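You operate a simulated robot arm through the tools that you are given. There is no shell and no other tool.

You run a simulated robot arm. Do the job below in one go: nothing can be reset, and whatever is moved stays where it is left.

JOB
Fill the steamer's tank to the MAX line and screw its cap on.
Fine: pour from the teal jug, spill nothing and put the jug back. Set down upright: teal jug.

It is judged by the outcome, as a careful person would: the job done as asked, and still so three seconds after it is handed in. It fails if anything else is knocked over, pushed out of place, dropped, spilled or broken. A push-on lid holds only when it is set on centred and level and pressed home; a screw cap is set on level and turned clockwise until tight.

ROBOT AND FRAMES
A 7-joint arm with a two-finger parallel gripper, fixed in place. Base frame: the origin is at the foot of the arm, x ahead of it, y to its left, z up. Units: mm, rad, N and s.
With the tool pointing down near the work surface it reaches from about 400 to 900 mm from the base axis. Its first joint turns from -2.007 to 2.007 rad. Payload 3.91 kg.
Tool frame: the origin (TCP) lies between the finger pads and is the grasp point; the fingertips stand 30 mm ahead of it; z points along the fingers, y is the line along which they close. Largest opening 110 mm; finger width 20, thickness 10; the body of the gripper, 48 by 112 mm, starts 55 mm behind the TCP.
Orientation is that of the tool frame in the base frame, as a unit quaternion [x, y, z, w]. With the fingers straight down and closing along the base's y, the tool's x points along the base's -x, its y along +y and its z along -z.

CONTROLS
- The arm moves only by the tool apply_moves. Its argument "rows" is a list of rows, each a list of 6 numbers: the shift along the base's x, y, z in mm, then the turn, a rotation vector about the base's x, y, z in rad. In form: [[dx, dy, dz, wx, wy, wz], ...]. A call has 1 to 20 rows; each row is the pose to reach, as a shift and turn from the pose commanded when the call began. "jaw" is the opening, from 0 (shut) to 1 (fully open), set as the call begins (left out, the last holds). A row lasts 0.2 s, in which the tool goes at most 50 mm and 0.15 rad; a call with a longer step from one row to the next is refused whole, and so is a gripper value outside its range. Where a pose cannot be reached the arm comes as near as it can. A force on the tool above 50 N (or 10 N above the force at the start of the call, whichever is more), or a blocked arm, ends the call early, and 0.2 s more pass. The fingers move at their own pace (about 153 mm/s each) and stop on an object; they squeeze with about 41 N. The grip force told is the motor's: it shows also when the fingers shut on nothing. Time passes only in rows, and 0.2 s behind the last, so rows that repeat a pose let the fingers close. The reply holds the time, the measured pose of the TCP, the force on the tool along the base axes, the opening and the grip force, in the units named above and with some noise, with the torque about the TCP (base axes, N m) and any sound that the robot's microphone picked up, and new pictures: "pictures" is both (left out), scene, wrist or none.
- Cameras (640 x 400 px; columns grow to the right, rows downward): "scene" is fixed at [210.9, 480, 1706.8]; the picture's right is [-0.77, -0.64, 0.00], its down [-0.49, 0.58, -0.65] and it looks along [0.42, -0.50, -0.76] (base axes); focal length 319 px, centre (320, 200). "wrist" rides on the gripper at [72, 17, -103] in the tool frame; the picture's right is [-0.23, 0.97, 0.00], its down [-0.76, -0.18, -0.62] and it looks along [-0.61, -0.14, 0.78] (tool axes); focal length 222 px, centre (320, 200). There is no depth. A picture from a camera that has moved, and an enlarged one, comes with that camera's place and axes in the base frame and with its lens. The place of the scene camera against the robot may be out by one fixed shift of up to 25 mm in any direction.
- move_column(by): slides the trunk up (or, below 0, down) by that many mm; the arm rides with it, the base frame stays. It gives what a move gives, with no picture.
- close_up(camera, box): a new picture of the part [left, top, right, bottom] of that camera's present view, enlarged. No time passes.
- hand_in(): hands the job in; it is judged then, once.

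Nothing tells you positions but the pictures and the camera data. Unless the task says otherwise, let go and move clear before handing in.

The tools are called after "Emit:" by a JSON object that holds its "fn" and its "kwargs". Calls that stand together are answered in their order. apply_moves: Moves the arm, as the interface text tells. Its arguments: {"type":"object","properties":{"rows":{"type":"array"},"jaw":{"type":"number"},"pictures":{"type":"string","enum":["both","scene","wrist","none"]}},"required":["rows"]} The other tools are called the same way: move_column (by) slides the trunk up or down; close_up (camera, box) takes an enlarged picture of a part of a camera's view; hand_in () hands the job in.

At the start:

```text
clock: 0.0
ee_pos: [471.2, 153.5, 1374.5]
ee_rot: [0.0, 1.0, -0.001, 0.0]
contact_force: [0.7, -0.4, -0.3]
torque: [0.0, 0.02, 0.02]
gripper_width: 110.0
grasp_force: 0.0
trunk travel left (down, up): [-925.0, 65.0]
```

scene: 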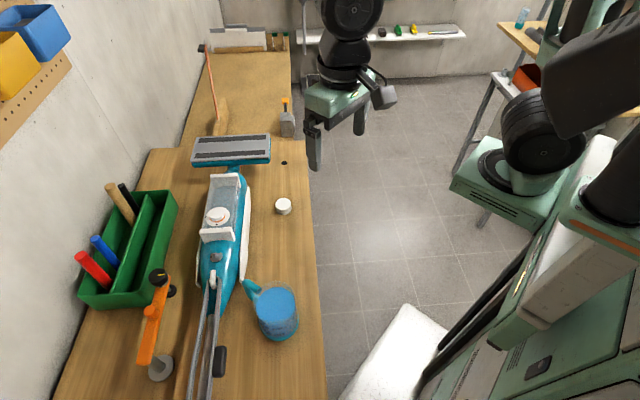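
wrist: 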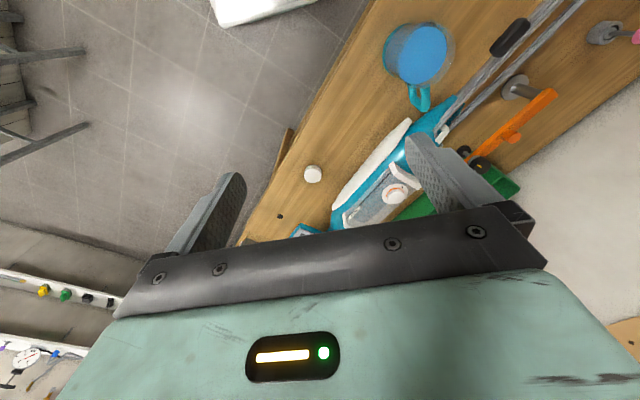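

I see a workbench with a steam mop lying on it, a teal-handled jug of blue water and a small white cap beside it. I'll look closer before moving.

Emit:
{"fn": "close_up", "kwargs": {"camera": "scene", "box": [180, 130, 320, 220]}}

Emit:
{"fn": "close_up", "kwargs": {"camera": "scene", "box": [170, 240, 330, 400]}}

Emit:
{"fn": "close_up", "kwargs": {"camera": "wrist", "box": [240, 0, 480, 240]}}

```text
4.44 times, centred on (250, 175) of scene
camera zoom: at [210.9, 480.0, 1706.8], right [-0.77, -0.64, 0.0], down [-0.49, 0.58, -0.65], along [0.42, -0.5, -0.76], focal length 1419 px, centre (631, 311)
```

zoom: 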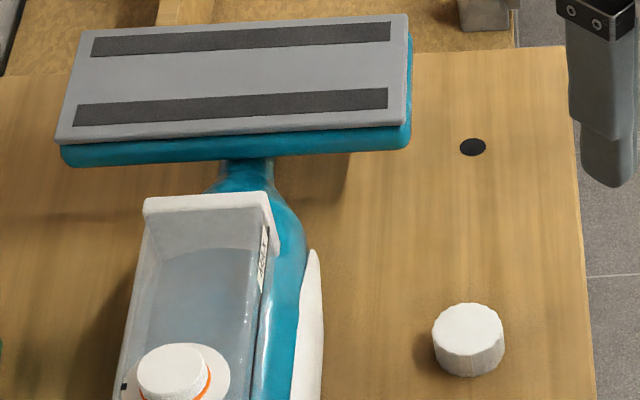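

```text
2.50 times, centred on (250, 320) of scene
camera zoom: at [210.9, 480.0, 1706.8], right [-0.77, -0.64, 0.0], down [-0.49, 0.58, -0.65], along [0.42, -0.5, -0.76], focal length 798 px, centre (495, -100)
```

zoom: 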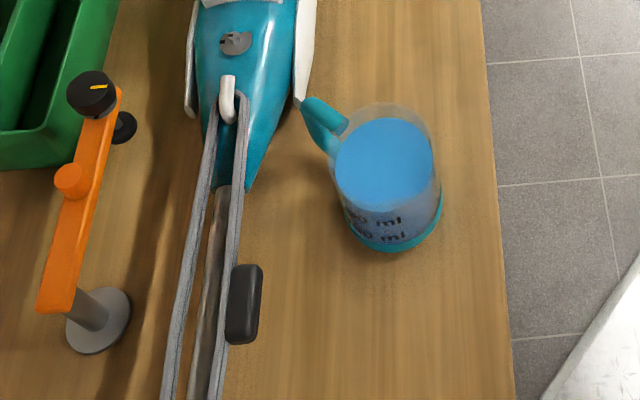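

```text
1.67 times, centred on (360, 120) of wrist
camera zoom: at [398.8, 171.9, 1477.0], right [0.23, 0.97, 0.0], down [0.76, -0.18, 0.62], along [0.61, -0.14, -0.78], focal length 370 px, centre (253, 333)
```

zoom: 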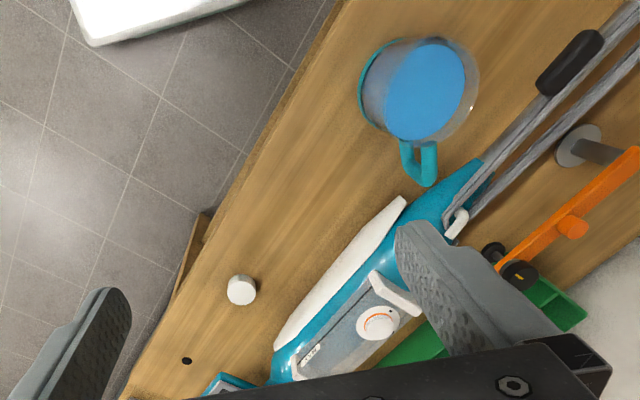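

A loose white cap sits on the bench, and a white piece with an orange ring is on the tank. I need a tighter look at both.

Emit:
{"fn": "close_up", "kwargs": {"camera": "scene", "box": [190, 165, 260, 245]}}

Emit:
{"fn": "close_up", "kwargs": {"camera": "wrist", "box": [340, 150, 430, 240]}}

Emit:
{"fn": "close_up", "kwargs": {"camera": "wrist", "box": [380, 0, 480, 120]}}

Emit:
{"fn": "close_up", "kwargs": {"camera": "scene", "box": [240, 270, 310, 350]}}

```text
5.00 times, centred on (225, 205) of scene
camera zoom: at [210.9, 480.0, 1706.8], right [-0.77, -0.64, 0.0], down [-0.49, 0.58, -0.65], along [0.42, -0.5, -0.76], focal length 1596 px, centre (795, 175)
```

zoom: 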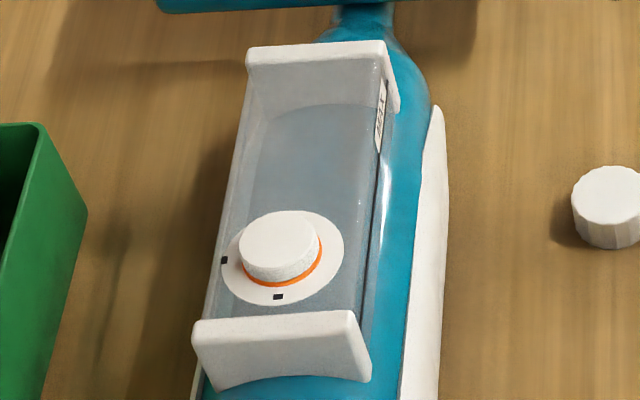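

```text
4.44 times, centred on (385, 195) of wrist
camera zoom: at [398.8, 171.9, 1477.0], right [0.23, 0.97, 0.0], down [0.76, -0.18, 0.62], along [0.61, -0.14, -0.78], focal length 987 px, centre (31, 222)
```

zoom: 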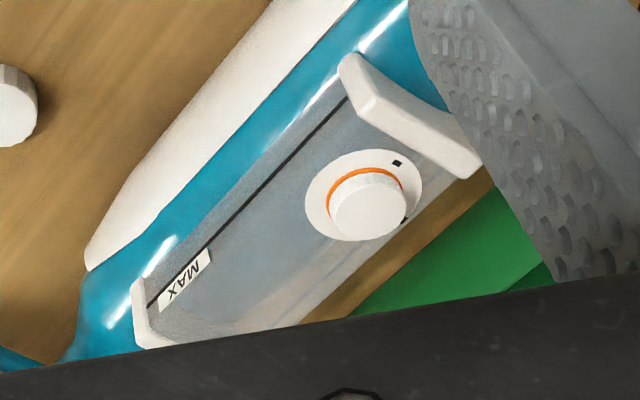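

```text
3.33 times, centred on (430, 60) of wrist
camera zoom: at [398.8, 171.9, 1477.0], right [0.23, 0.97, 0.0], down [0.76, -0.18, 0.62], along [0.61, -0.14, -0.78], focal length 740 px, centre (-47, 667)
```

zoom: 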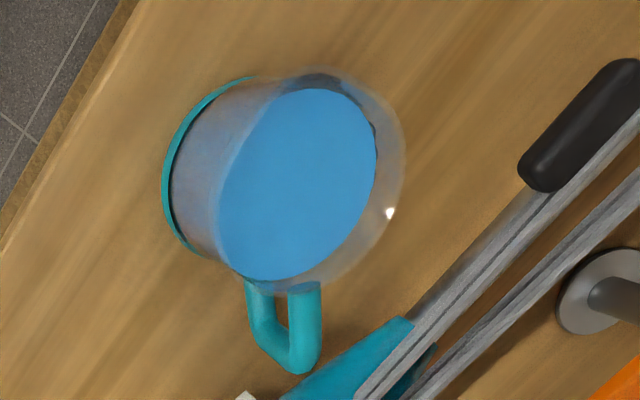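

```text
5.00 times, centred on (275, 310) of scene
camera zoom: at [210.9, 480.0, 1706.8], right [-0.77, -0.64, 0.0], down [-0.49, 0.58, -0.65], along [0.42, -0.5, -0.76], focal length 1596 px, centre (545, -350)
```

zoom: 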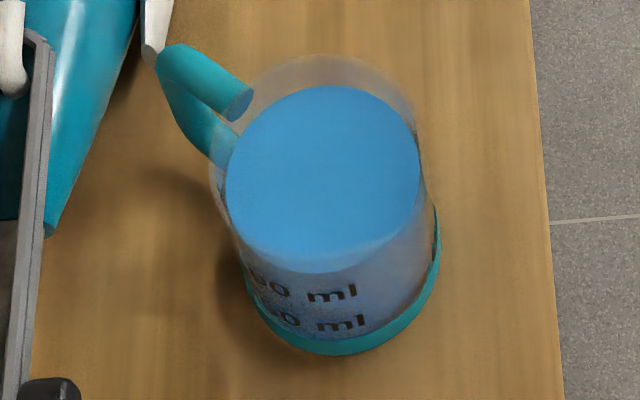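

The tank appears to have a white knob or cap with an orange ring near (730, 255), the loose cap is near (687, 85) and the jug near (455, 335). I'll move the wrist camera closer to the tank to see what that piece is.

Emit:
{"fn": "apply_moves", "kwargs": {"rows": [[15, 17, -18, 0, 0, 0], [30, 34, -36, 0, 0, 0], [45, 50, -54, 0, 0, 0], [60, 68, -72, 0, 0, 0], [75, 84, -90, 0, 0, 0], [90, 100, -108, 0, 0, 0], [105, 118, -126, 0, 0, 0], [120, 135, -145, 0, 0, 0]], "jaw": 1}}

```text
clock: 1.8
ee_pos: [591.5, 287.9, 1230.6]
ee_rot: [-0.001, 1.0, -0.001, 0.0]
contact_force: [0.6, -1.5, 0.2]
torque: [0.04, -0.04, -0.02]
gripper_width: 110.4
grasp_force: 0.1
trunk travel left (down, up): [-925.0, 65.0]
camera wrist: at [519.4, 307.0, 1332.8], right [0.23, 0.97, 0.0], down [0.76, -0.18, 0.62], along [0.61, -0.14, -0.78], focal length 222 px, centre (320, 200)
```

scene: 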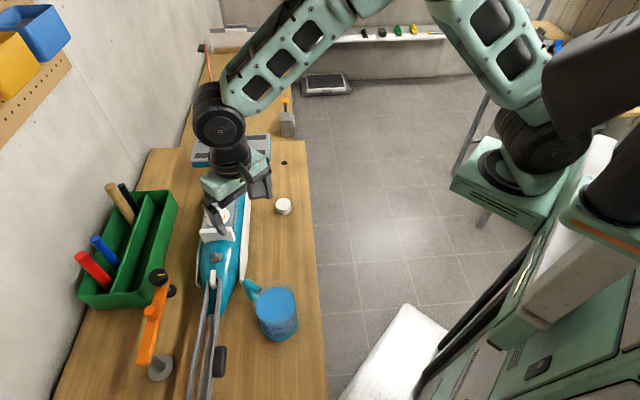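
wrist: 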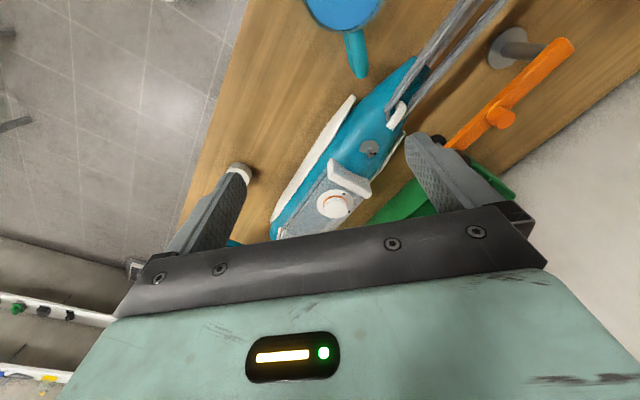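

From the two wrist views I take the knob to be near (760, 274, 1043). I'll zoom in on it from here.

Emit:
{"fn": "close_up", "kwargs": {"camera": "wrist", "box": [260, 130, 400, 240]}}

Emit:
{"fn": "close_up", "kwargs": {"camera": "wrist", "box": [310, 180, 360, 220]}}

Emit:
{"fn": "close_up", "kwargs": {"camera": "wrist", "box": [200, 140, 270, 200]}}

```text
3.64 times, centred on (330, 185) of wrist
camera zoom: at [519.4, 307.0, 1332.8], right [0.23, 0.97, 0.0], down [0.76, -0.18, 0.62], along [0.61, -0.14, -0.78], focal length 808 px, centre (284, 254)
```

zoom: 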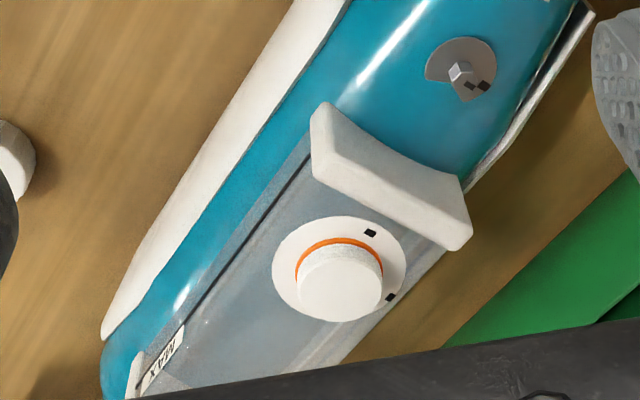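

```text
10.00 times, centred on (335, 200) of wrist
camera zoom: at [519.4, 307.0, 1332.8], right [0.23, 0.97, 0.0], down [0.76, -0.18, 0.62], along [0.61, -0.14, -0.78], focal length 2221 px, centre (170, 200)
```

zoom: 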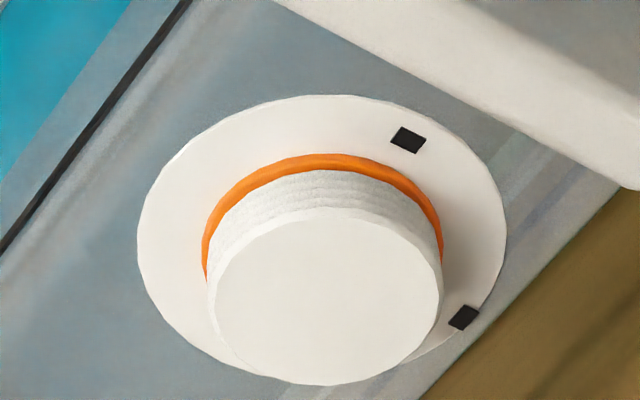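

```text
6.67 times, centred on (235, 170) of wrist
camera zoom: at [519.4, 307.0, 1332.8], right [0.23, 0.97, 0.0], down [0.76, -0.18, 0.62], along [0.61, -0.14, -0.78], focal length 1481 px, centre (887, 400)
```

zoom: 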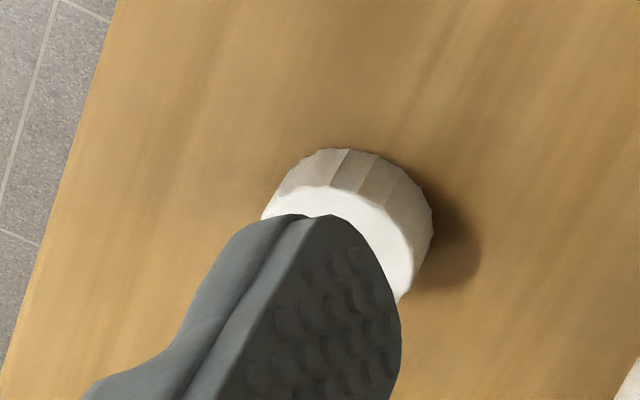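

The tank piece looks like a threaded neck with an orange gasket, and the loose ribbed cap probably belongs on it. I need to confirm whether the neck is open, so I'll move closer.

Emit:
{"fn": "apply_moves", "kwargs": {"rows": [[20, 2, -22, 0, 0.1, 0], [40, 4, -45, 0, 0.2, 0], [60, 5, -60, 0, 0.3, 0], [75, 5, -60, 0, 0.4, 0], [95, 5, -60, 0, 0.5, 0], [110, 5, -60, 0, 0.6, 0]], "pictures": "wrist"}}

```text
clock: 3.2
ee_pos: [698.2, 293.1, 1170.0]
ee_rot: [-0.001, 0.956, 0.0, -0.292]
contact_force: [-0.3, 0.1, 0.6]
torque: [0.01, -0.09, 0.01]
gripper_width: 109.8
grasp_force: 0.1
trunk travel left (down, up): [-925.0, 65.0]
camera wrist: at [696.4, 310.9, 1294.5], right [0.19, 0.97, -0.13], down [0.98, -0.18, 0.09], along [0.07, -0.14, -0.99], focal length 222 px, centre (320, 200)
```

wrist: 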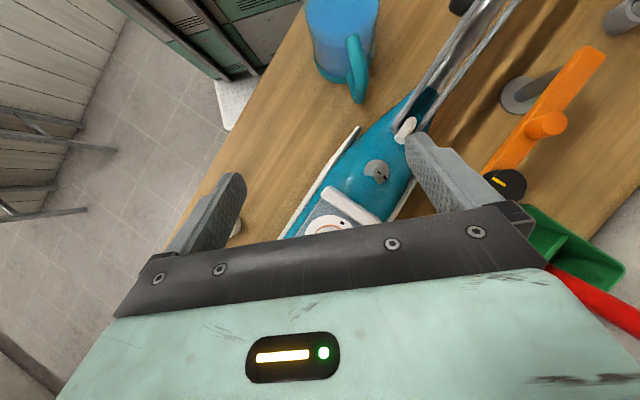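

The view is now nearly straight down, but the neck is hidden behind the gripper bar. I'll shift forward to bring it into view.

Emit:
{"fn": "apply_moves", "kwargs": {"rows": [[25, 0, -10, 0, 0, 0], [50, 0, -20, 0, 0, 0], [80, 0, -30, 0, 0, 0], [100, 0, -40, 0, 0, 0]], "pictures": "wrist"}}

Emit:
{"fn": "close_up", "kwargs": {"camera": "wrist", "box": [220, 60, 420, 220]}}

```text
clock: 4.2
ee_pos: [724.5, 250.3, 1151.8]
ee_rot: [-0.001, 0.955, -0.001, -0.295]
contact_force: [-0.8, 0.9, 0.2]
torque: [-0.07, -0.06, 0.03]
gripper_width: 109.8
grasp_force: 0.0
out of reach, approached as far as the arm can: row 1, 2, 3, 4
trunk travel left (down, up): [-925.0, 65.0]
camera wrist: at [724.4, 267.9, 1277.9], right [0.19, 0.97, -0.13], down [0.98, -0.18, 0.08], along [0.06, -0.14, -0.99], focal length 222 px, centre (320, 200)
```

wrist: 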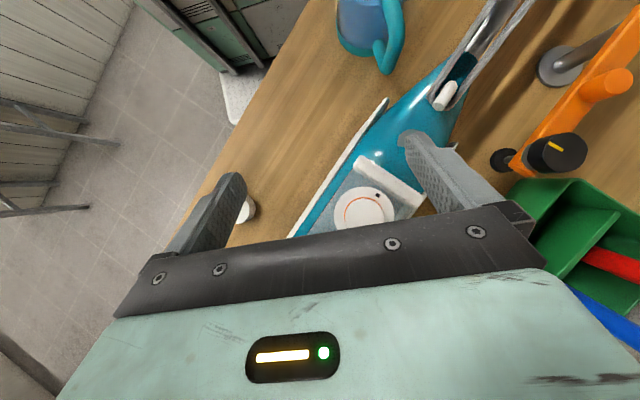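

```text
2.50 times, centred on (320, 140) of wrist
camera zoom: at [724.4, 267.9, 1277.9], right [0.19, 0.97, -0.13], down [0.98, -0.18, 0.08], along [0.06, -0.14, -0.99], focal length 555 px, centre (320, 350)
```

zoom: 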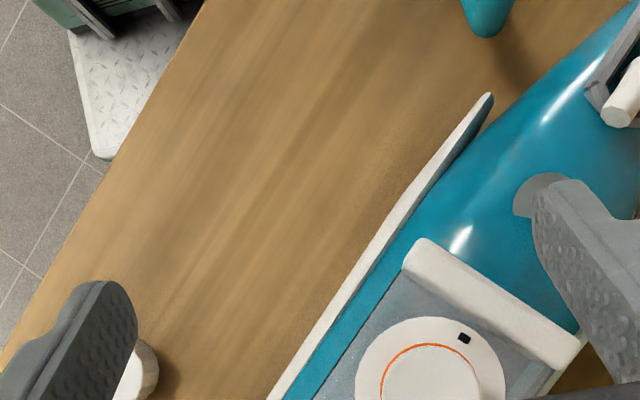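

The arm hit its reach limit at this tilt, but the neck is visible. I'll zoom in on its top.

Emit:
{"fn": "close_up", "kwargs": {"camera": "wrist", "box": [325, 170, 405, 230]}}

```text
6.67 times, centred on (365, 200) of wrist
camera zoom: at [724.4, 267.9, 1277.9], right [0.19, 0.97, -0.13], down [0.98, -0.18, 0.08], along [0.06, -0.14, -0.99], focal length 1481 px, centre (20, 200)
```

zoom: 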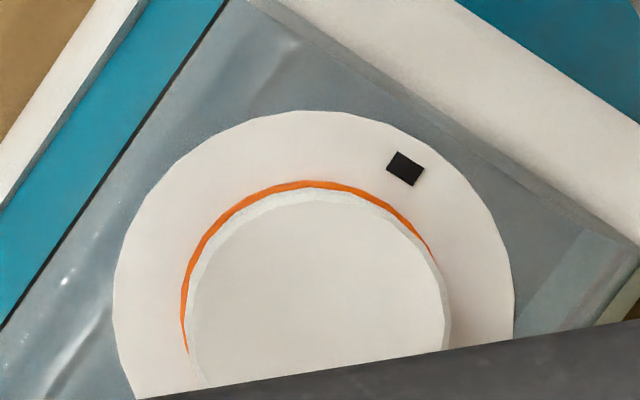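

The top looks solid, so this may be a cap already on the tank or a closed-rendered neck. I'll look at it from a lower angle to tell which.

Emit:
{"fn": "apply_moves", "kwargs": {"rows": [[-20, 5, 15, 0, -0.13, 0], [-40, 10, 30, 0, -0.26, 0], [-60, 15, 40, 0, -0.39, 0], [-75, 20, 40, 0, -0.52, 0], [-85, 25, 30, 0, -0.65, 0], [-95, 30, 10, 0, -0.78, 0], [-100, 35, -10, 0, -0.91, 0], [-100, 38, -30, 0, -1.04, 0]], "pictures": "both"}}

```text
clock: 6.0
ee_pos: [622.2, 288.6, 1120.8]
ee_rot: [0.001, 0.976, 0.0, 0.219]
contact_force: [0.4, -0.4, 0.4]
torque: [0.02, 0.0, 0.02]
gripper_width: 109.9
grasp_force: 0.1
trunk travel left (down, up): [-925.0, 65.0]
camera wrist: at [514.3, 306.4, 1181.8], right [0.21, 0.97, 0.1], down [0.42, -0.18, 0.89], along [0.88, -0.14, -0.45], focal length 222 px, centre (320, 200)
```

scene: 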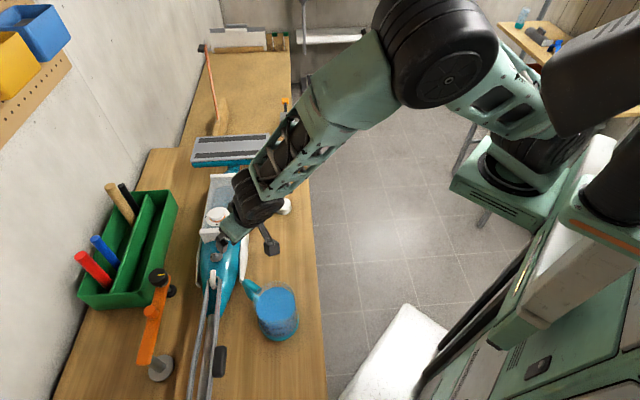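
wrist: 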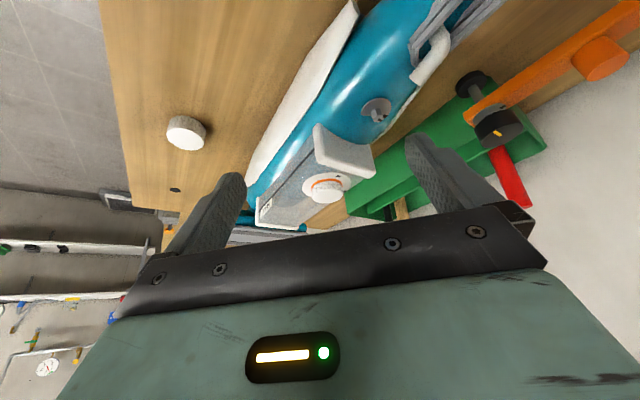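

I now have a lower-angle view of both pieces. I'll zoom in on each.

Emit:
{"fn": "close_up", "kwargs": {"camera": "wrist", "box": [285, 150, 365, 210]}}

Emit:
{"fn": "close_up", "kwargs": {"camera": "wrist", "box": [150, 100, 230, 160]}}

Emit:
{"fn": "close_up", "kwargs": {"camera": "wrist", "box": [230, 110, 390, 230]}}

```text
6.67 times, centred on (325, 180) of wrist
camera zoom: at [514.3, 306.4, 1181.8], right [0.21, 0.97, 0.1], down [0.42, -0.18, 0.89], along [0.88, -0.14, -0.45], focal length 1481 px, centre (287, 333)
```

zoom: 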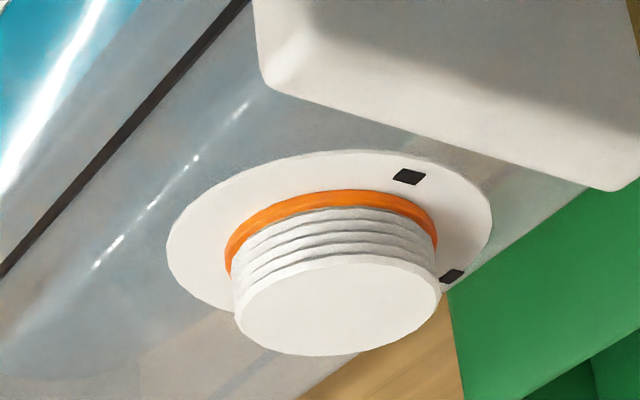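

```text
6.67 times, centred on (190, 130) of wrist
camera zoom: at [514.3, 306.4, 1181.8], right [0.21, 0.97, 0.1], down [0.42, -0.18, 0.89], along [0.88, -0.14, -0.45], focal length 1481 px, centre (1187, 667)
```

zoom: 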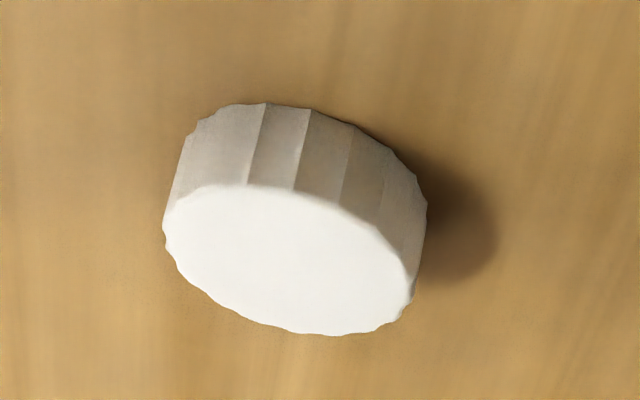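

```text
3.33 times, centred on (310, 170) of wrist
camera zoom: at [514.3, 306.4, 1181.8], right [0.21, 0.97, 0.1], down [0.42, -0.18, 0.89], along [0.88, -0.14, -0.45], focal length 740 px, centre (353, 300)
```

zoom: 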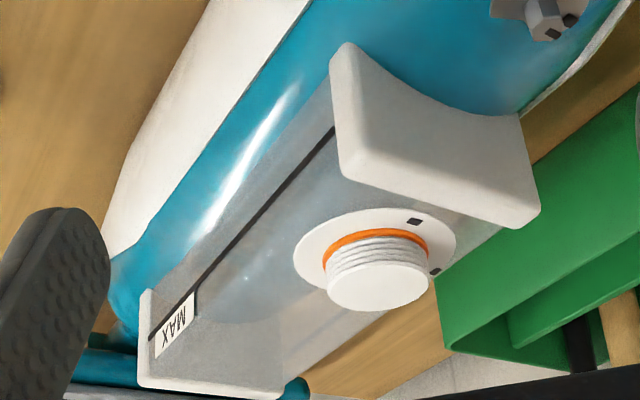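

This is a threaded filler neck with an orange gasket, its top at about (768, 277, 1046). The loose ribbed cap at about (736, 70, 918) is the tank's cap. Next I'll inspect the jug.

Emit:
{"fn": "apply_moves", "kwargs": {"rows": [[-30, 0, 20, 0, 0.08, 0], [-65, 0, 40, 0, 0.16, 0], [-100, 0, 60, 0, 0.24, 0], [-135, 0, 70, 0, 0.32, 0], [-170, 0, 70, 0, 0.4, 0], [-205, 0, 70, 0, 0.44, 0], [-235, 0, 70, 0, 0.44, 0]], "pictures": "both"}}

Emit:
{"fn": "close_up", "kwargs": {"camera": "wrist", "box": [240, 60, 440, 200]}}

Emit:
{"fn": "close_up", "kwargs": {"camera": "scene", "box": [190, 165, 260, 245]}}

```text
clock: 7.6
ee_pos: [387.1, 286.1, 1192.3]
ee_rot: [0.0, 1.0, -0.001, 0.0]
contact_force: [0.2, 0.1, 0.1]
torque: [0.01, 0.02, 0.01]
gripper_width: 110.2
grasp_force: 0.0
trunk travel left (down, up): [-925.0, 65.0]
camera wrist: at [315.9, 304.1, 1294.1], right [0.23, 0.97, 0.0], down [0.76, -0.18, 0.62], along [0.61, -0.14, -0.78], focal length 222 px, centre (320, 200)
```

scene: 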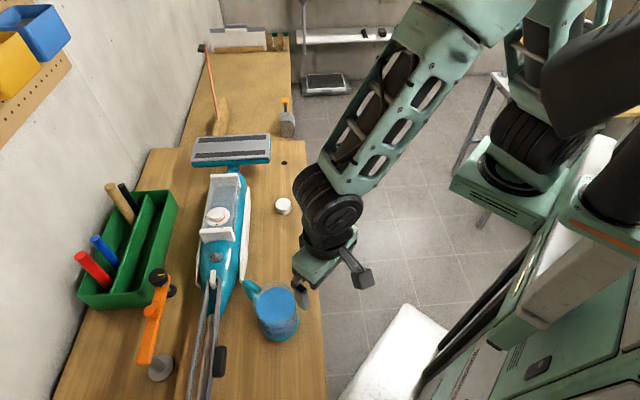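
wrist: 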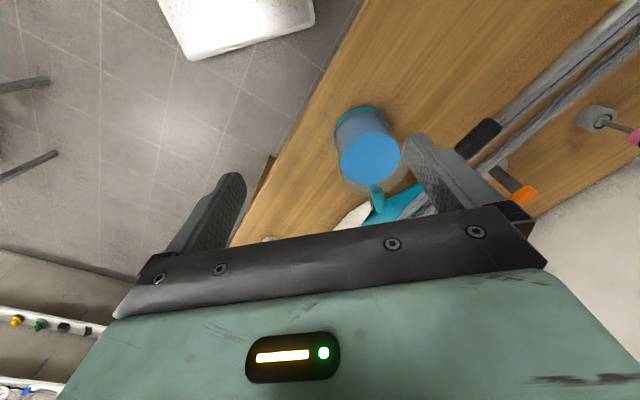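

```text
2.86 times, centred on (340, 130) of wrist
camera zoom: at [315.9, 304.1, 1294.1], right [0.23, 0.97, 0.0], down [0.76, -0.18, 0.62], along [0.61, -0.14, -0.78], focal length 635 px, centre (263, 400)
```

zoom: 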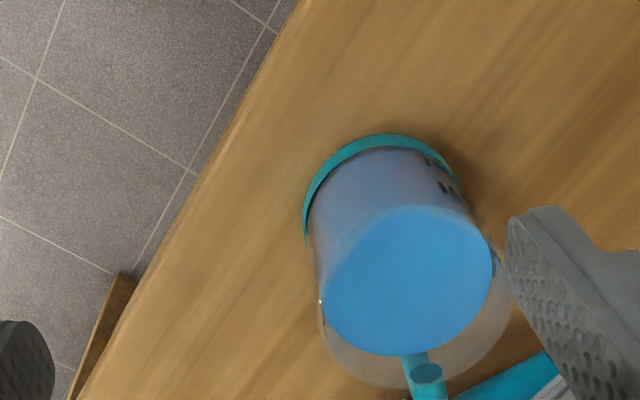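

```text
5.00 times, centred on (225, 205) of scene
camera zoom: at [210.9, 480.0, 1706.8], right [-0.77, -0.64, 0.0], down [-0.49, 0.58, -0.65], along [0.42, -0.5, -0.76], focal length 1596 px, centre (795, 175)
```

zoom: 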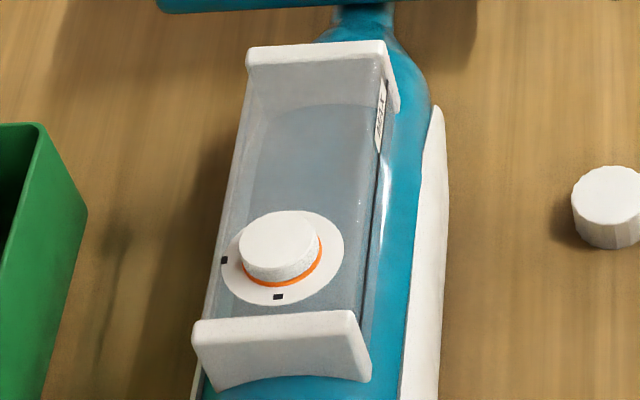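

The jug stands near (500, 346), about 100 mm wide with its rim near z 995 and its handle pointing +x. I'll take a closer look at its rim and handle.

Emit:
{"fn": "apply_moves", "kwargs": {"rows": [[0, 10, -40, 0, 0, 0], [0, 20, -75, 0, 0, 0], [0, 30, -100, 0, 0, 0]], "pictures": "wrist"}}

Emit:
{"fn": "close_up", "kwargs": {"camera": "wrist", "box": [220, 40, 460, 240]}}

```text
clock: 8.4
ee_pos: [388.9, 318.8, 1092.8]
ee_rot: [0.001, 1.0, 0.0, 0.0]
contact_force: [0.8, -1.0, 1.6]
torque: [0.0, 0.0, -0.01]
gripper_width: 110.2
grasp_force: 0.0
trunk travel left (down, up): [-925.0, 65.0]
camera wrist: at [317.4, 336.9, 1194.2], right [0.23, 0.97, 0.0], down [0.76, -0.18, 0.62], along [0.61, -0.14, -0.78], focal length 222 px, centre (320, 200)
```

wrist: 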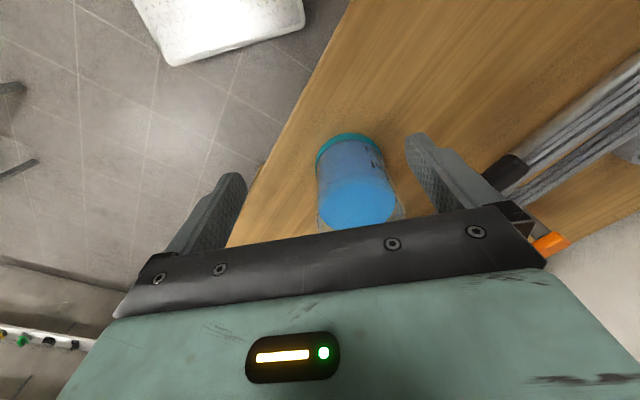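

```text
2.00 times, centred on (340, 140) of wrist
camera zoom: at [317.4, 336.9, 1194.2], right [0.23, 0.97, 0.0], down [0.76, -0.18, 0.62], along [0.61, -0.14, -0.78], focal length 444 px, centre (280, 320)
```

zoom: 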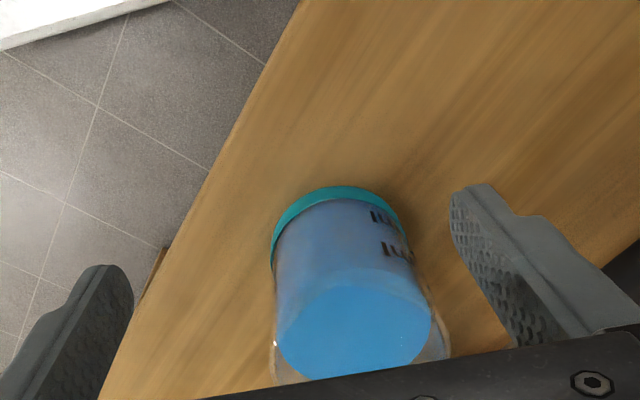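

The gripper bar hides the handle from here. I'll shift forward so the whole jug sits in the upper part of the picture.

Emit:
{"fn": "apply_moves", "kwargs": {"rows": [[30, 0, 15, 0, 0, 0], [60, 0, 30, 0, 0, 0], [90, 0, 40, 0, 0, 0]], "pictures": "wrist"}}

Emit:
{"fn": "close_up", "kwargs": {"camera": "wrist", "box": [240, 60, 440, 220]}}

```text
clock: 9.2
ee_pos: [480.6, 319.3, 1130.3]
ee_rot: [0.001, 1.0, -0.001, 0.0]
contact_force: [-0.8, 0.3, 0.1]
torque: [-0.03, -0.04, -0.02]
gripper_width: 110.0
grasp_force: 0.0
trunk travel left (down, up): [-925.0, 65.0]
camera wrist: at [408.0, 337.4, 1231.8], right [0.23, 0.97, 0.0], down [0.76, -0.18, 0.62], along [0.61, -0.14, -0.78], focal length 222 px, centre (320, 200)
```

wrist: 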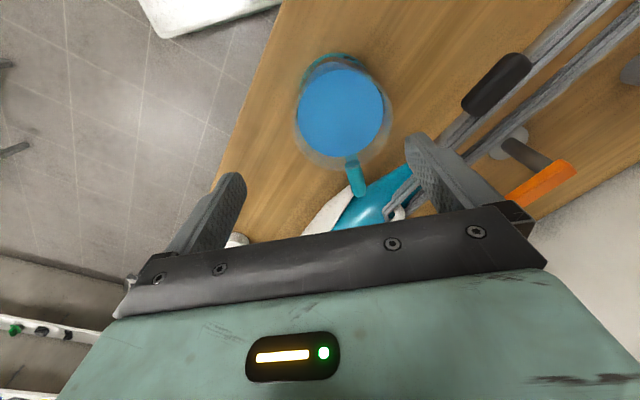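

```text
2.50 times, centred on (340, 140) of wrist
camera zoom: at [408.0, 337.4, 1231.8], right [0.23, 0.97, 0.0], down [0.76, -0.18, 0.62], along [0.61, -0.14, -0.78], focal length 555 px, centre (270, 350)
```

zoom: 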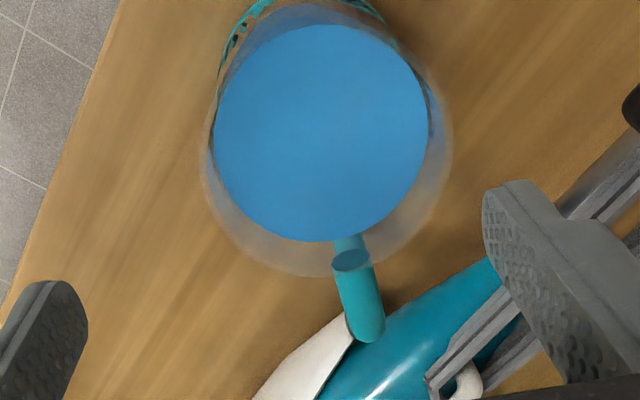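

The jug has a plain round rim about 102 mm across, with the handle on the +x side. I want a straight-down view to fix its centre and size accurately before choosing a grip.

Emit:
{"fn": "apply_moves", "kwargs": {"rows": [[12, 10, 5, 0, 0.12, 0], [24, 20, 10, 0, 0.25, 0], [36, 30, 10, 0, 0.38, 0], [45, 38, 10, 0, 0.51, 0], [52, 40, 10, 0, 0.64, 0], [52, 40, 10, 0, 0.673, 0]], "pictures": "wrist"}}

Emit:
{"fn": "close_up", "kwargs": {"camera": "wrist", "box": [200, 50, 440, 230]}}

```text
clock: 10.6
ee_pos: [529.0, 359.5, 1140.2]
ee_rot: [0.0, 0.943, 0.0, -0.332]
contact_force: [-0.5, 0.4, 0.3]
torque: [0.0, -0.02, -0.03]
gripper_width: 109.9
grasp_force: 0.0
trunk travel left (down, up): [-925.0, 65.0]
camera wrist: at [538.4, 377.3, 1265.0], right [0.18, 0.97, -0.14], down [0.98, -0.18, 0.01], along [-0.01, -0.14, -0.99], focal length 222 px, centre (320, 200)
```

wrist: 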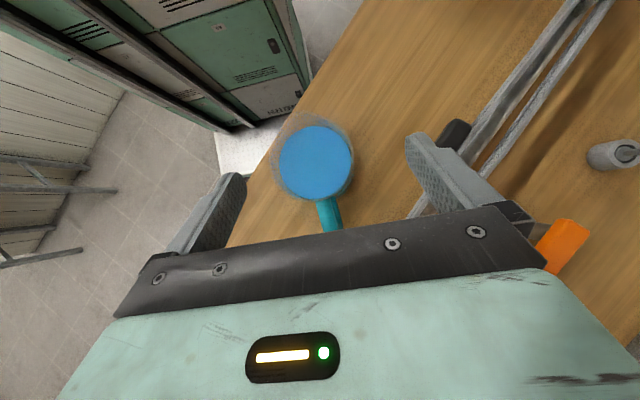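

```text
2.22 times, centred on (320, 140) of wrist
camera zoom: at [538.4, 377.3, 1265.0], right [0.18, 0.97, -0.14], down [0.98, -0.18, 0.01], along [-0.01, -0.14, -0.99], focal length 494 px, centre (320, 333)
```

zoom: 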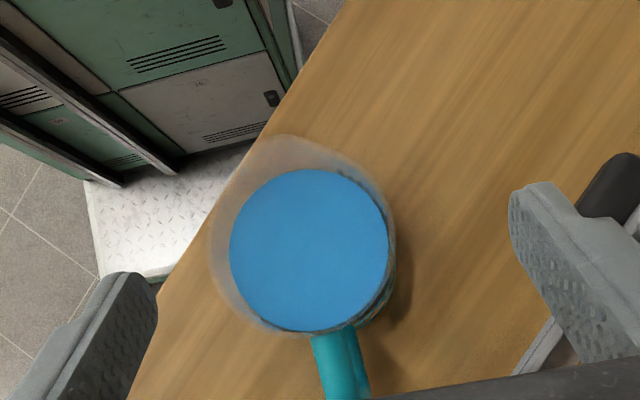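

There is a slight bulge in the rim opposite the handle, which is probably a spout. I'll zoom in further.

Emit:
{"fn": "close_up", "kwargs": {"camera": "wrist", "box": [260, 100, 380, 210]}}

Emit:
{"fn": "close_up", "kwargs": {"camera": "scene", "box": [235, 265, 315, 345]}}

```text
3.64 times, centred on (320, 155) of wrist
camera zoom: at [538.4, 377.3, 1265.0], right [0.18, 0.97, -0.14], down [0.98, -0.18, 0.01], along [-0.01, -0.14, -0.99], focal length 808 px, centre (320, 364)
```

zoom: 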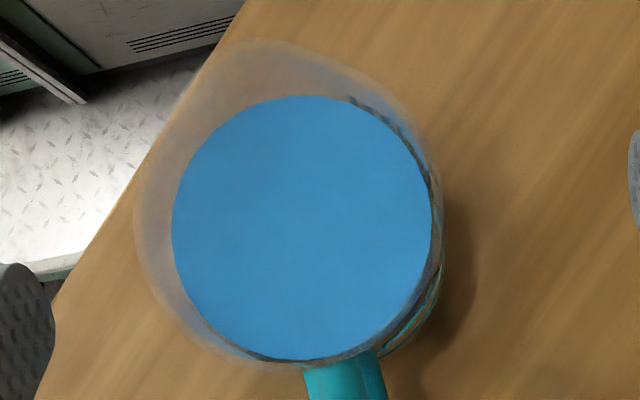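

```text
5.00 times, centred on (275, 305) of scene
camera zoom: at [210.9, 480.0, 1706.8], right [-0.77, -0.64, 0.0], down [-0.49, 0.58, -0.65], along [0.42, -0.5, -0.76], focal length 1596 px, centre (545, -325)
```

zoom: 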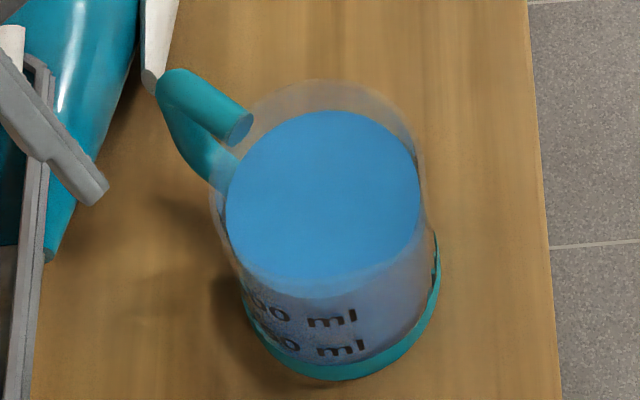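

The jug axis is about (487, 340) with its rim near z 1009, radius about 50 and a small spout facing -x. The tank axis runs at about -45°, so I'll pour from the wall side. First I'll do an empty dry run to check the arm reaches the pouring pose.

Emit:
{"fn": "apply_moves", "kwargs": {"rows": [[20, 0, 20, 0, -0.14, 0], [45, 0, 30, 0, -0.28, 0], [70, -5, 35, 0, -0.42, 0], [95, -10, 40, 0, -0.56, 0], [120, -10, 40, 0, -0.677, 0]], "pictures": "none"}}

Emit:
{"fn": "apply_moves", "kwargs": {"rows": [[20, 0, 0, 0, 0, 0.13], [45, 0, 0, 0, 0, 0.26], [70, 0, 0, 0, 0, 0.39], [95, 0, 0, 0, 0, 0.52], [120, -5, 0, 0, 0, 0.65], [145, -10, 0, 0, 0, 0.785], [165, -10, 0, 0, 0, 0.785]], "pictures": "both"}}

```text
clock: 11.8
ee_pos: [648.8, 349.9, 1179.7]
ee_rot: [0.0, 1.0, -0.001, 0.003]
contact_force: [0.9, 1.3, 0.4]
torque: [-0.02, 0.03, -0.04]
gripper_width: 110.2
grasp_force: 0.0
trunk travel left (down, up): [-925.0, 65.0]
```

```text
clock: 13.4
ee_pos: [786.8, 329.7, 1180.3]
ee_rot: [-0.383, 0.924, 0.001, 0.001]
contact_force: [0.7, 0.6, 0.2]
torque: [0.04, -0.02, -0.01]
gripper_width: 110.1
grasp_force: 0.0
out of reach, approached as far as the arm can: row 6, 7
trunk travel left (down, up): [-925.0, 65.0]
camera wrist: at [723.8, 291.0, 1282.7], right [-0.53, 0.85, 0.0], down [0.66, 0.41, 0.63], along [0.53, 0.33, -0.78], focal length 222 px, centre (320, 200)
```

scene: 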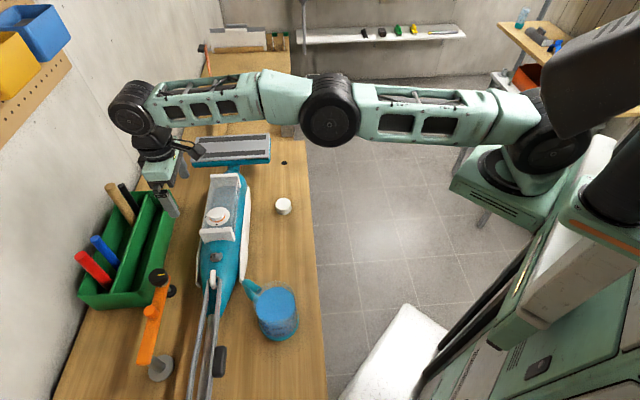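
wrist: 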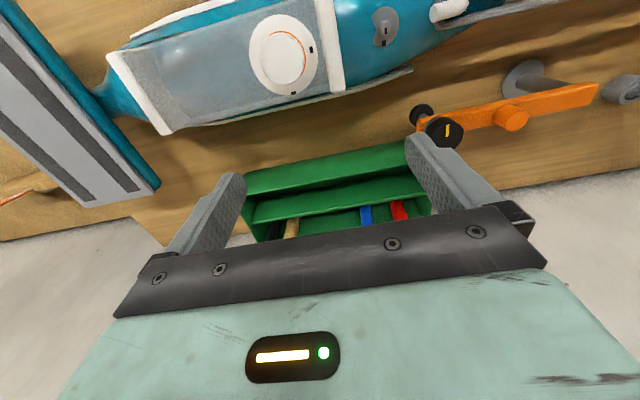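

The arm is nearly stretched out at this height, so I'll raise the trunk to gain reach and test the lower, tilted pouring poses.

Emit:
{"fn": "move_column", "kwargs": {"by": 65}}

Emit:
{"fn": "apply_moves", "kwargs": {"rows": [[0, 0, -40, 0.09, -0.09, 0], [0, 0, -80, 0.18, -0.18, 0], [10, 3, -115, 0.28, -0.28, 0], [22, 5, -140, 0.28, -0.28, 0], [36, 8, -165, 0.28, -0.28, 0]], "pictures": "both"}}

```text
clock: 14.4
ee_pos: [785.3, 329.1, 1246.2]
ee_rot: [-0.383, 0.924, 0.0, 0.001]
contact_force: [0.3, 0.3, -0.4]
torque: [-0.02, 0.01, -0.03]
gripper_width: 110.0
grasp_force: 0.1
trunk travel left (down, up): [-990.0, 0.0]
```

```text
clock: 15.6
ee_pos: [822.3, 334.5, 1082.2]
ee_rot: [-0.374, 0.906, 0.076, 0.183]
contact_force: [0.3, -0.3, 0.0]
torque: [-0.01, 0.03, -0.01]
gripper_width: 109.9
grasp_force: 0.0
trunk travel left (down, up): [-990.0, 0.0]
camera wrist: at [734.8, 272.3, 1148.2], right [-0.54, 0.84, 0.09], down [0.45, 0.2, 0.87], along [0.71, 0.51, -0.48], focal length 222 px, centre (320, 200)
```

scene: 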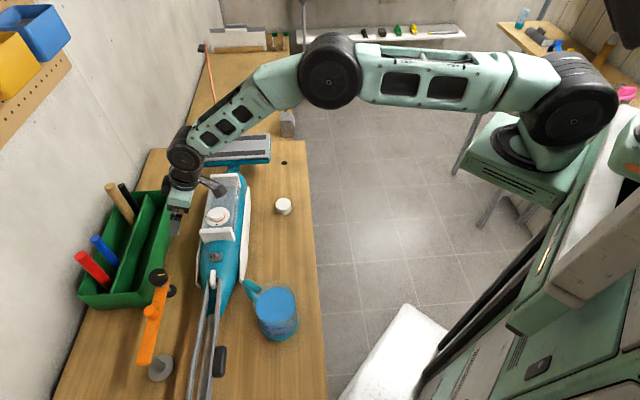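
wrist: 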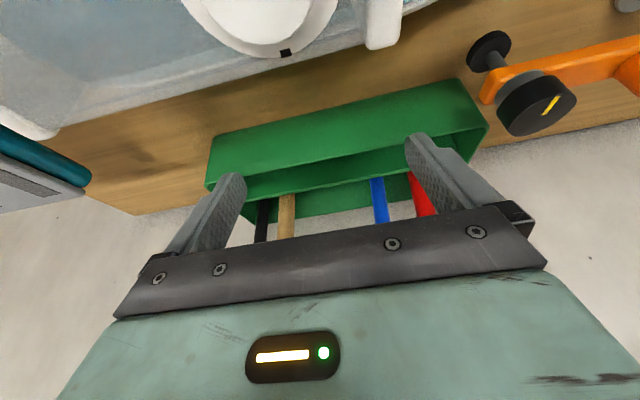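

The arm reaches that pose. I'll test the steeper pouring tilt too.

Emit:
{"fn": "apply_moves", "kwargs": {"rows": [[0, 0, 5, 0.1, -0.1, 0], [0, 0, 10, 0.2, -0.2, 0], [0, 0, 15, 0.3, -0.3, 0], [0, 0, 20, 0.4, -0.4, 0]], "pictures": "both"}}

```text
clock: 16.6
ee_pos: [822.5, 335.8, 1102.0]
ee_rot: [-0.339, 0.818, 0.179, 0.43]
contact_force: [-0.6, -0.2, -0.7]
torque: [0.01, 0.02, 0.02]
gripper_width: 110.0
grasp_force: 0.0
trunk travel left (down, up): [-990.0, 0.0]
camera wrist: at [722.3, 260.7, 1100.2], right [-0.6, 0.78, 0.19], down [0.07, -0.18, 0.98], along [0.8, 0.6, 0.06], focal length 222 px, centre (320, 200)
```

scene: 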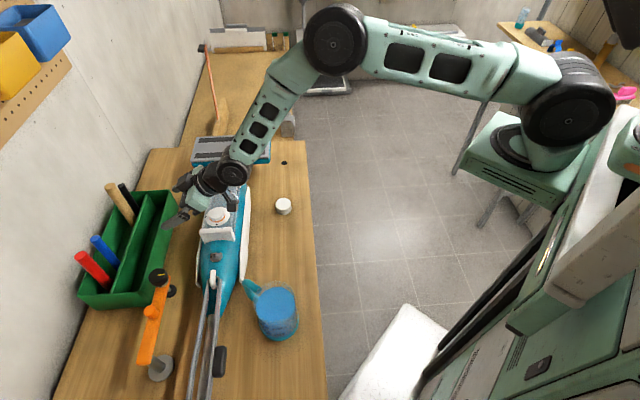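
wrist: 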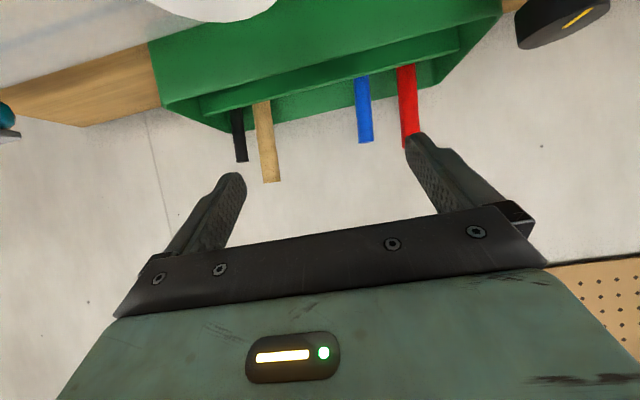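

The pouring pose is reachable with about 0.97 rad of tilt. Now I'll untilt, return over the jug and check alignment from just above it.

Emit:
{"fn": "apply_moves", "kwargs": {"rows": [[-5, 0, 15, -0.098, 0.098, 0], [-15, 0, 35, -0.196, 0.196, 0], [-30, 0, 55, -0.294, 0.294, 0], [-50, 0, 70, -0.392, 0.392, 0], [-75, 0, 75, -0.49, 0.49, 0], [-100, 0, 75, -0.588, 0.588, 0], [-130, 0, 75, -0.686, 0.686, 0]], "pictures": "none"}}

Emit:
{"fn": "apply_moves", "kwargs": {"rows": [[-35, 0, 0, 0, 0, -0.12], [-70, 0, 0, 0, 0, -0.24], [-105, 0, 0, 0, 0, -0.36], [-140, 0, 0, 0, 0, -0.48], [-170, 2, -10, 0, 0, -0.6], [-190, 4, -30, 0, 0, -0.735], [-205, 4, -60, 0, 0, -0.735], [-205, 4, -90, 0, 0, -0.735]], "pictures": "both"}}

```text
clock: 18.2
ee_pos: [691.4, 338.4, 1177.0]
ee_rot: [-0.382, 0.924, -0.002, -0.004]
contact_force: [0.1, -0.8, 0.3]
torque: [0.0, 0.02, 0.0]
gripper_width: 110.1
grasp_force: 0.0
trunk travel left (down, up): [-990.0, 0.0]
```

```text
clock: 20.0
ee_pos: [485.0, 342.6, 1085.3]
ee_rot: [-0.025, 1.0, -0.001, -0.002]
contact_force: [0.0, -0.8, 1.2]
torque: [0.01, -0.03, -0.03]
gripper_width: 110.1
grasp_force: 0.0
trunk travel left (down, up): [-990.0, 0.0]
camera wrist: at [413.6, 357.4, 1187.6], right [0.18, 0.98, 0.0], down [0.77, -0.14, 0.62], along [0.61, -0.11, -0.78], focal length 222 px, centre (320, 200)
```

scene: 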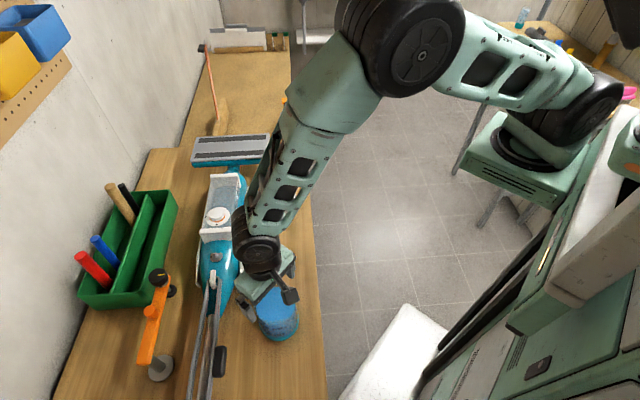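
wrist: 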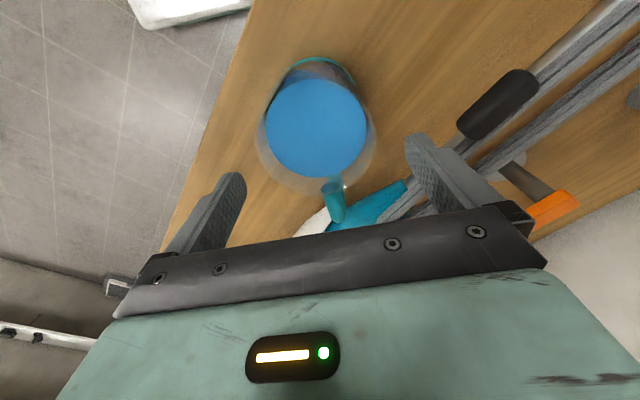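

The jug is between the fingers in view. I'll zoom in to measure its rim.

Emit:
{"fn": "close_up", "kwargs": {"camera": "wrist", "box": [230, 40, 410, 240]}}

Emit:
{"fn": "close_up", "kwargs": {"camera": "wrist", "box": [240, 50, 390, 145]}}

Emit:
{"fn": "close_up", "kwargs": {"camera": "wrist", "box": [240, 135, 390, 235]}}

```text
2.00 times, centred on (320, 140) of wrist
camera zoom: at [413.6, 357.4, 1187.6], right [0.18, 0.98, 0.0], down [0.77, -0.14, 0.62], along [0.61, -0.11, -0.78], focal length 444 px, centre (320, 320)
```

zoom: 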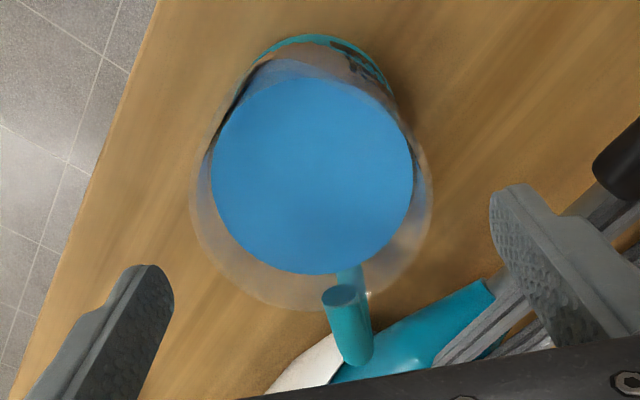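

```text
4.21 times, centred on (315, 98) of wrist
camera zoom: at [413.6, 357.4, 1187.6], right [0.18, 0.98, 0.0], down [0.77, -0.14, 0.62], along [0.61, -0.11, -0.78], focal length 935 px, centre (341, 632)
```

zoom: 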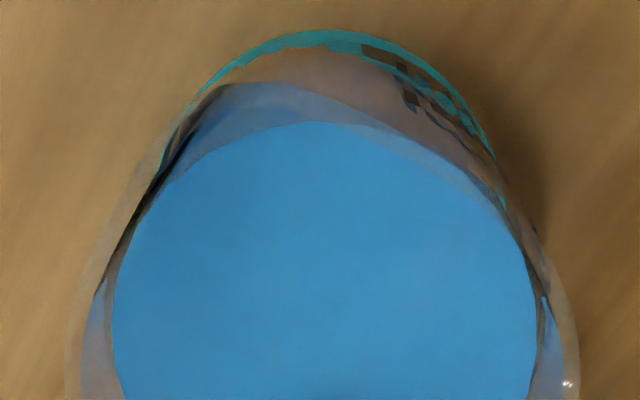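

```text
4.00 times, centred on (315, 185) of wrist
camera zoom: at [413.6, 357.4, 1187.6], right [0.18, 0.98, 0.0], down [0.77, -0.14, 0.62], along [0.61, -0.11, -0.78], focal length 888 px, centre (340, 260)
```

zoom: 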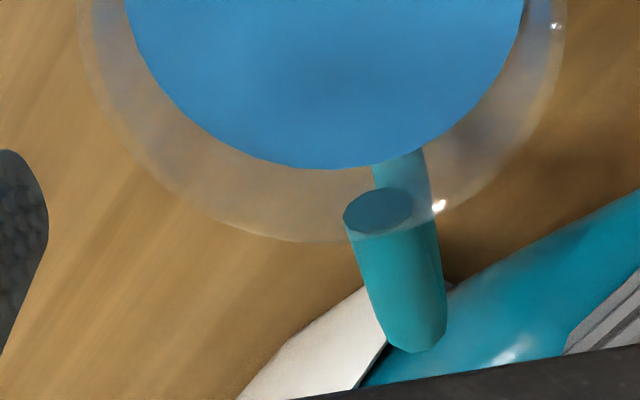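

I now fit the jug as axis (488, 341), radius about 47, rim near z 1023 and water near z 995. That leaves about 8 mm clearance per side for a grip around the body. I'll lower partway and check.

Emit:
{"fn": "apply_moves", "kwargs": {"rows": [[3, -1.5, -20, 0, 0, 0], [3, -1.5, -40, 0, 0, 0], [3, -1.5, -55, 0, 0, 0]], "pictures": "both"}}

Emit:
{"fn": "close_up", "kwargs": {"camera": "wrist", "box": [160, 40, 500, 252]}}

```text
clock: 20.8
ee_pos: [489.5, 340.7, 1029.5]
ee_rot: [-0.025, 1.0, -0.001, -0.002]
contact_force: [0.0, 0.0, 0.1]
torque: [0.02, 0.0, -0.01]
gripper_width: 110.0
grasp_force: 0.1
trunk travel left (down, up): [-990.0, 0.0]
camera wrist: at [416.7, 354.6, 1132.6], right [0.18, 0.98, 0.0], down [0.77, -0.14, 0.62], along [0.61, -0.11, -0.78], focal length 222 px, centre (320, 200)
```

scene: 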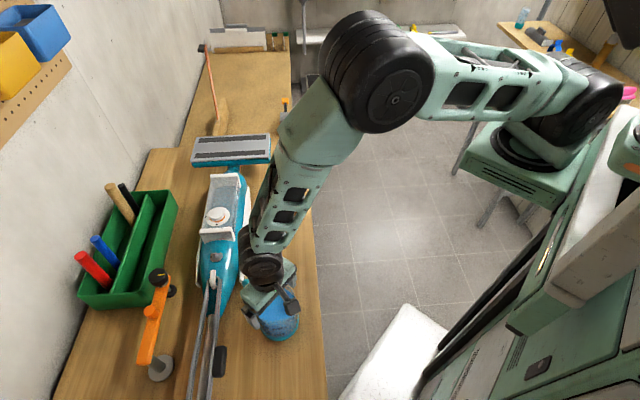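
wrist: 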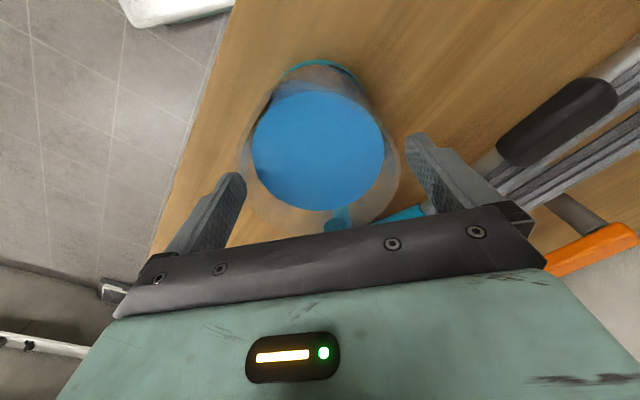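

```text
1.88 times, centred on (330, 146) of wrist
camera zoom: at [416.7, 354.6, 1132.6], right [0.18, 0.98, 0.0], down [0.77, -0.14, 0.62], along [0.61, -0.11, -0.78], focal length 418 px, centre (301, 302)
```

zoom: 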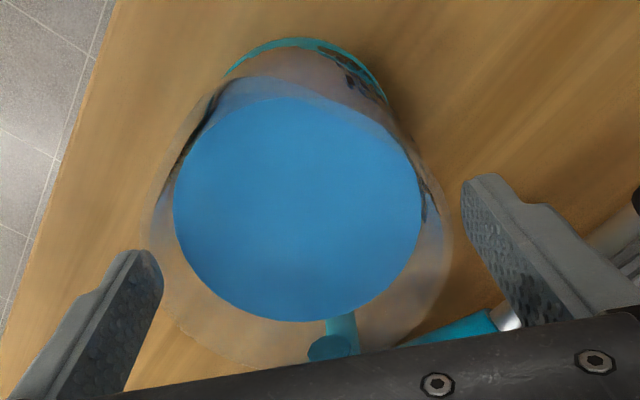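

The predicted rim edges match the picture, so the jug model holds. I'll lower the last 48 mm around the body and close.

Emit:
{"fn": "apply_moves", "kwargs": {"rows": [[-1, 0.3, -15, 0, 0, 0], [-1, 0.3, -30, 0, 0, 0], [-1, 0.3, -40, 0, 0, 0], [-1, 0.3, -48, 0, 0, 0], [-1, 0.3, -48, 0, 0, 0]], "pictures": "wrist"}}

```text
clock: 22.0
ee_pos: [489.5, 339.6, 983.7]
ee_rot: [-0.025, 1.0, 0.0, -0.002]
contact_force: [-0.8, -0.9, 0.3]
torque: [-0.01, -0.01, -0.04]
gripper_width: 109.9
grasp_force: 0.1
trunk travel left (down, up): [-990.0, 0.0]
camera wrist: at [417.4, 354.7, 1085.3], right [0.18, 0.98, 0.0], down [0.77, -0.14, 0.62], along [0.61, -0.11, -0.78], focal length 222 px, centre (320, 200)
```

wrist: 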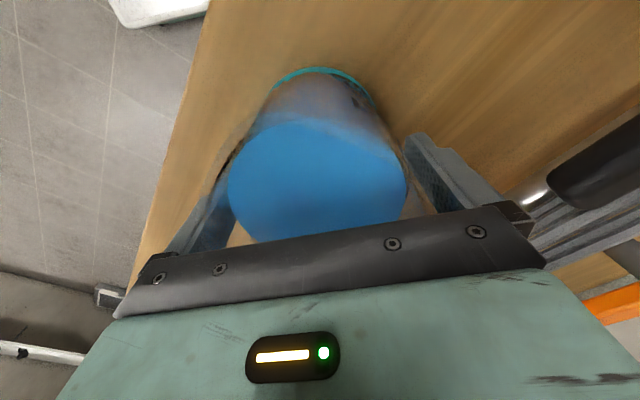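

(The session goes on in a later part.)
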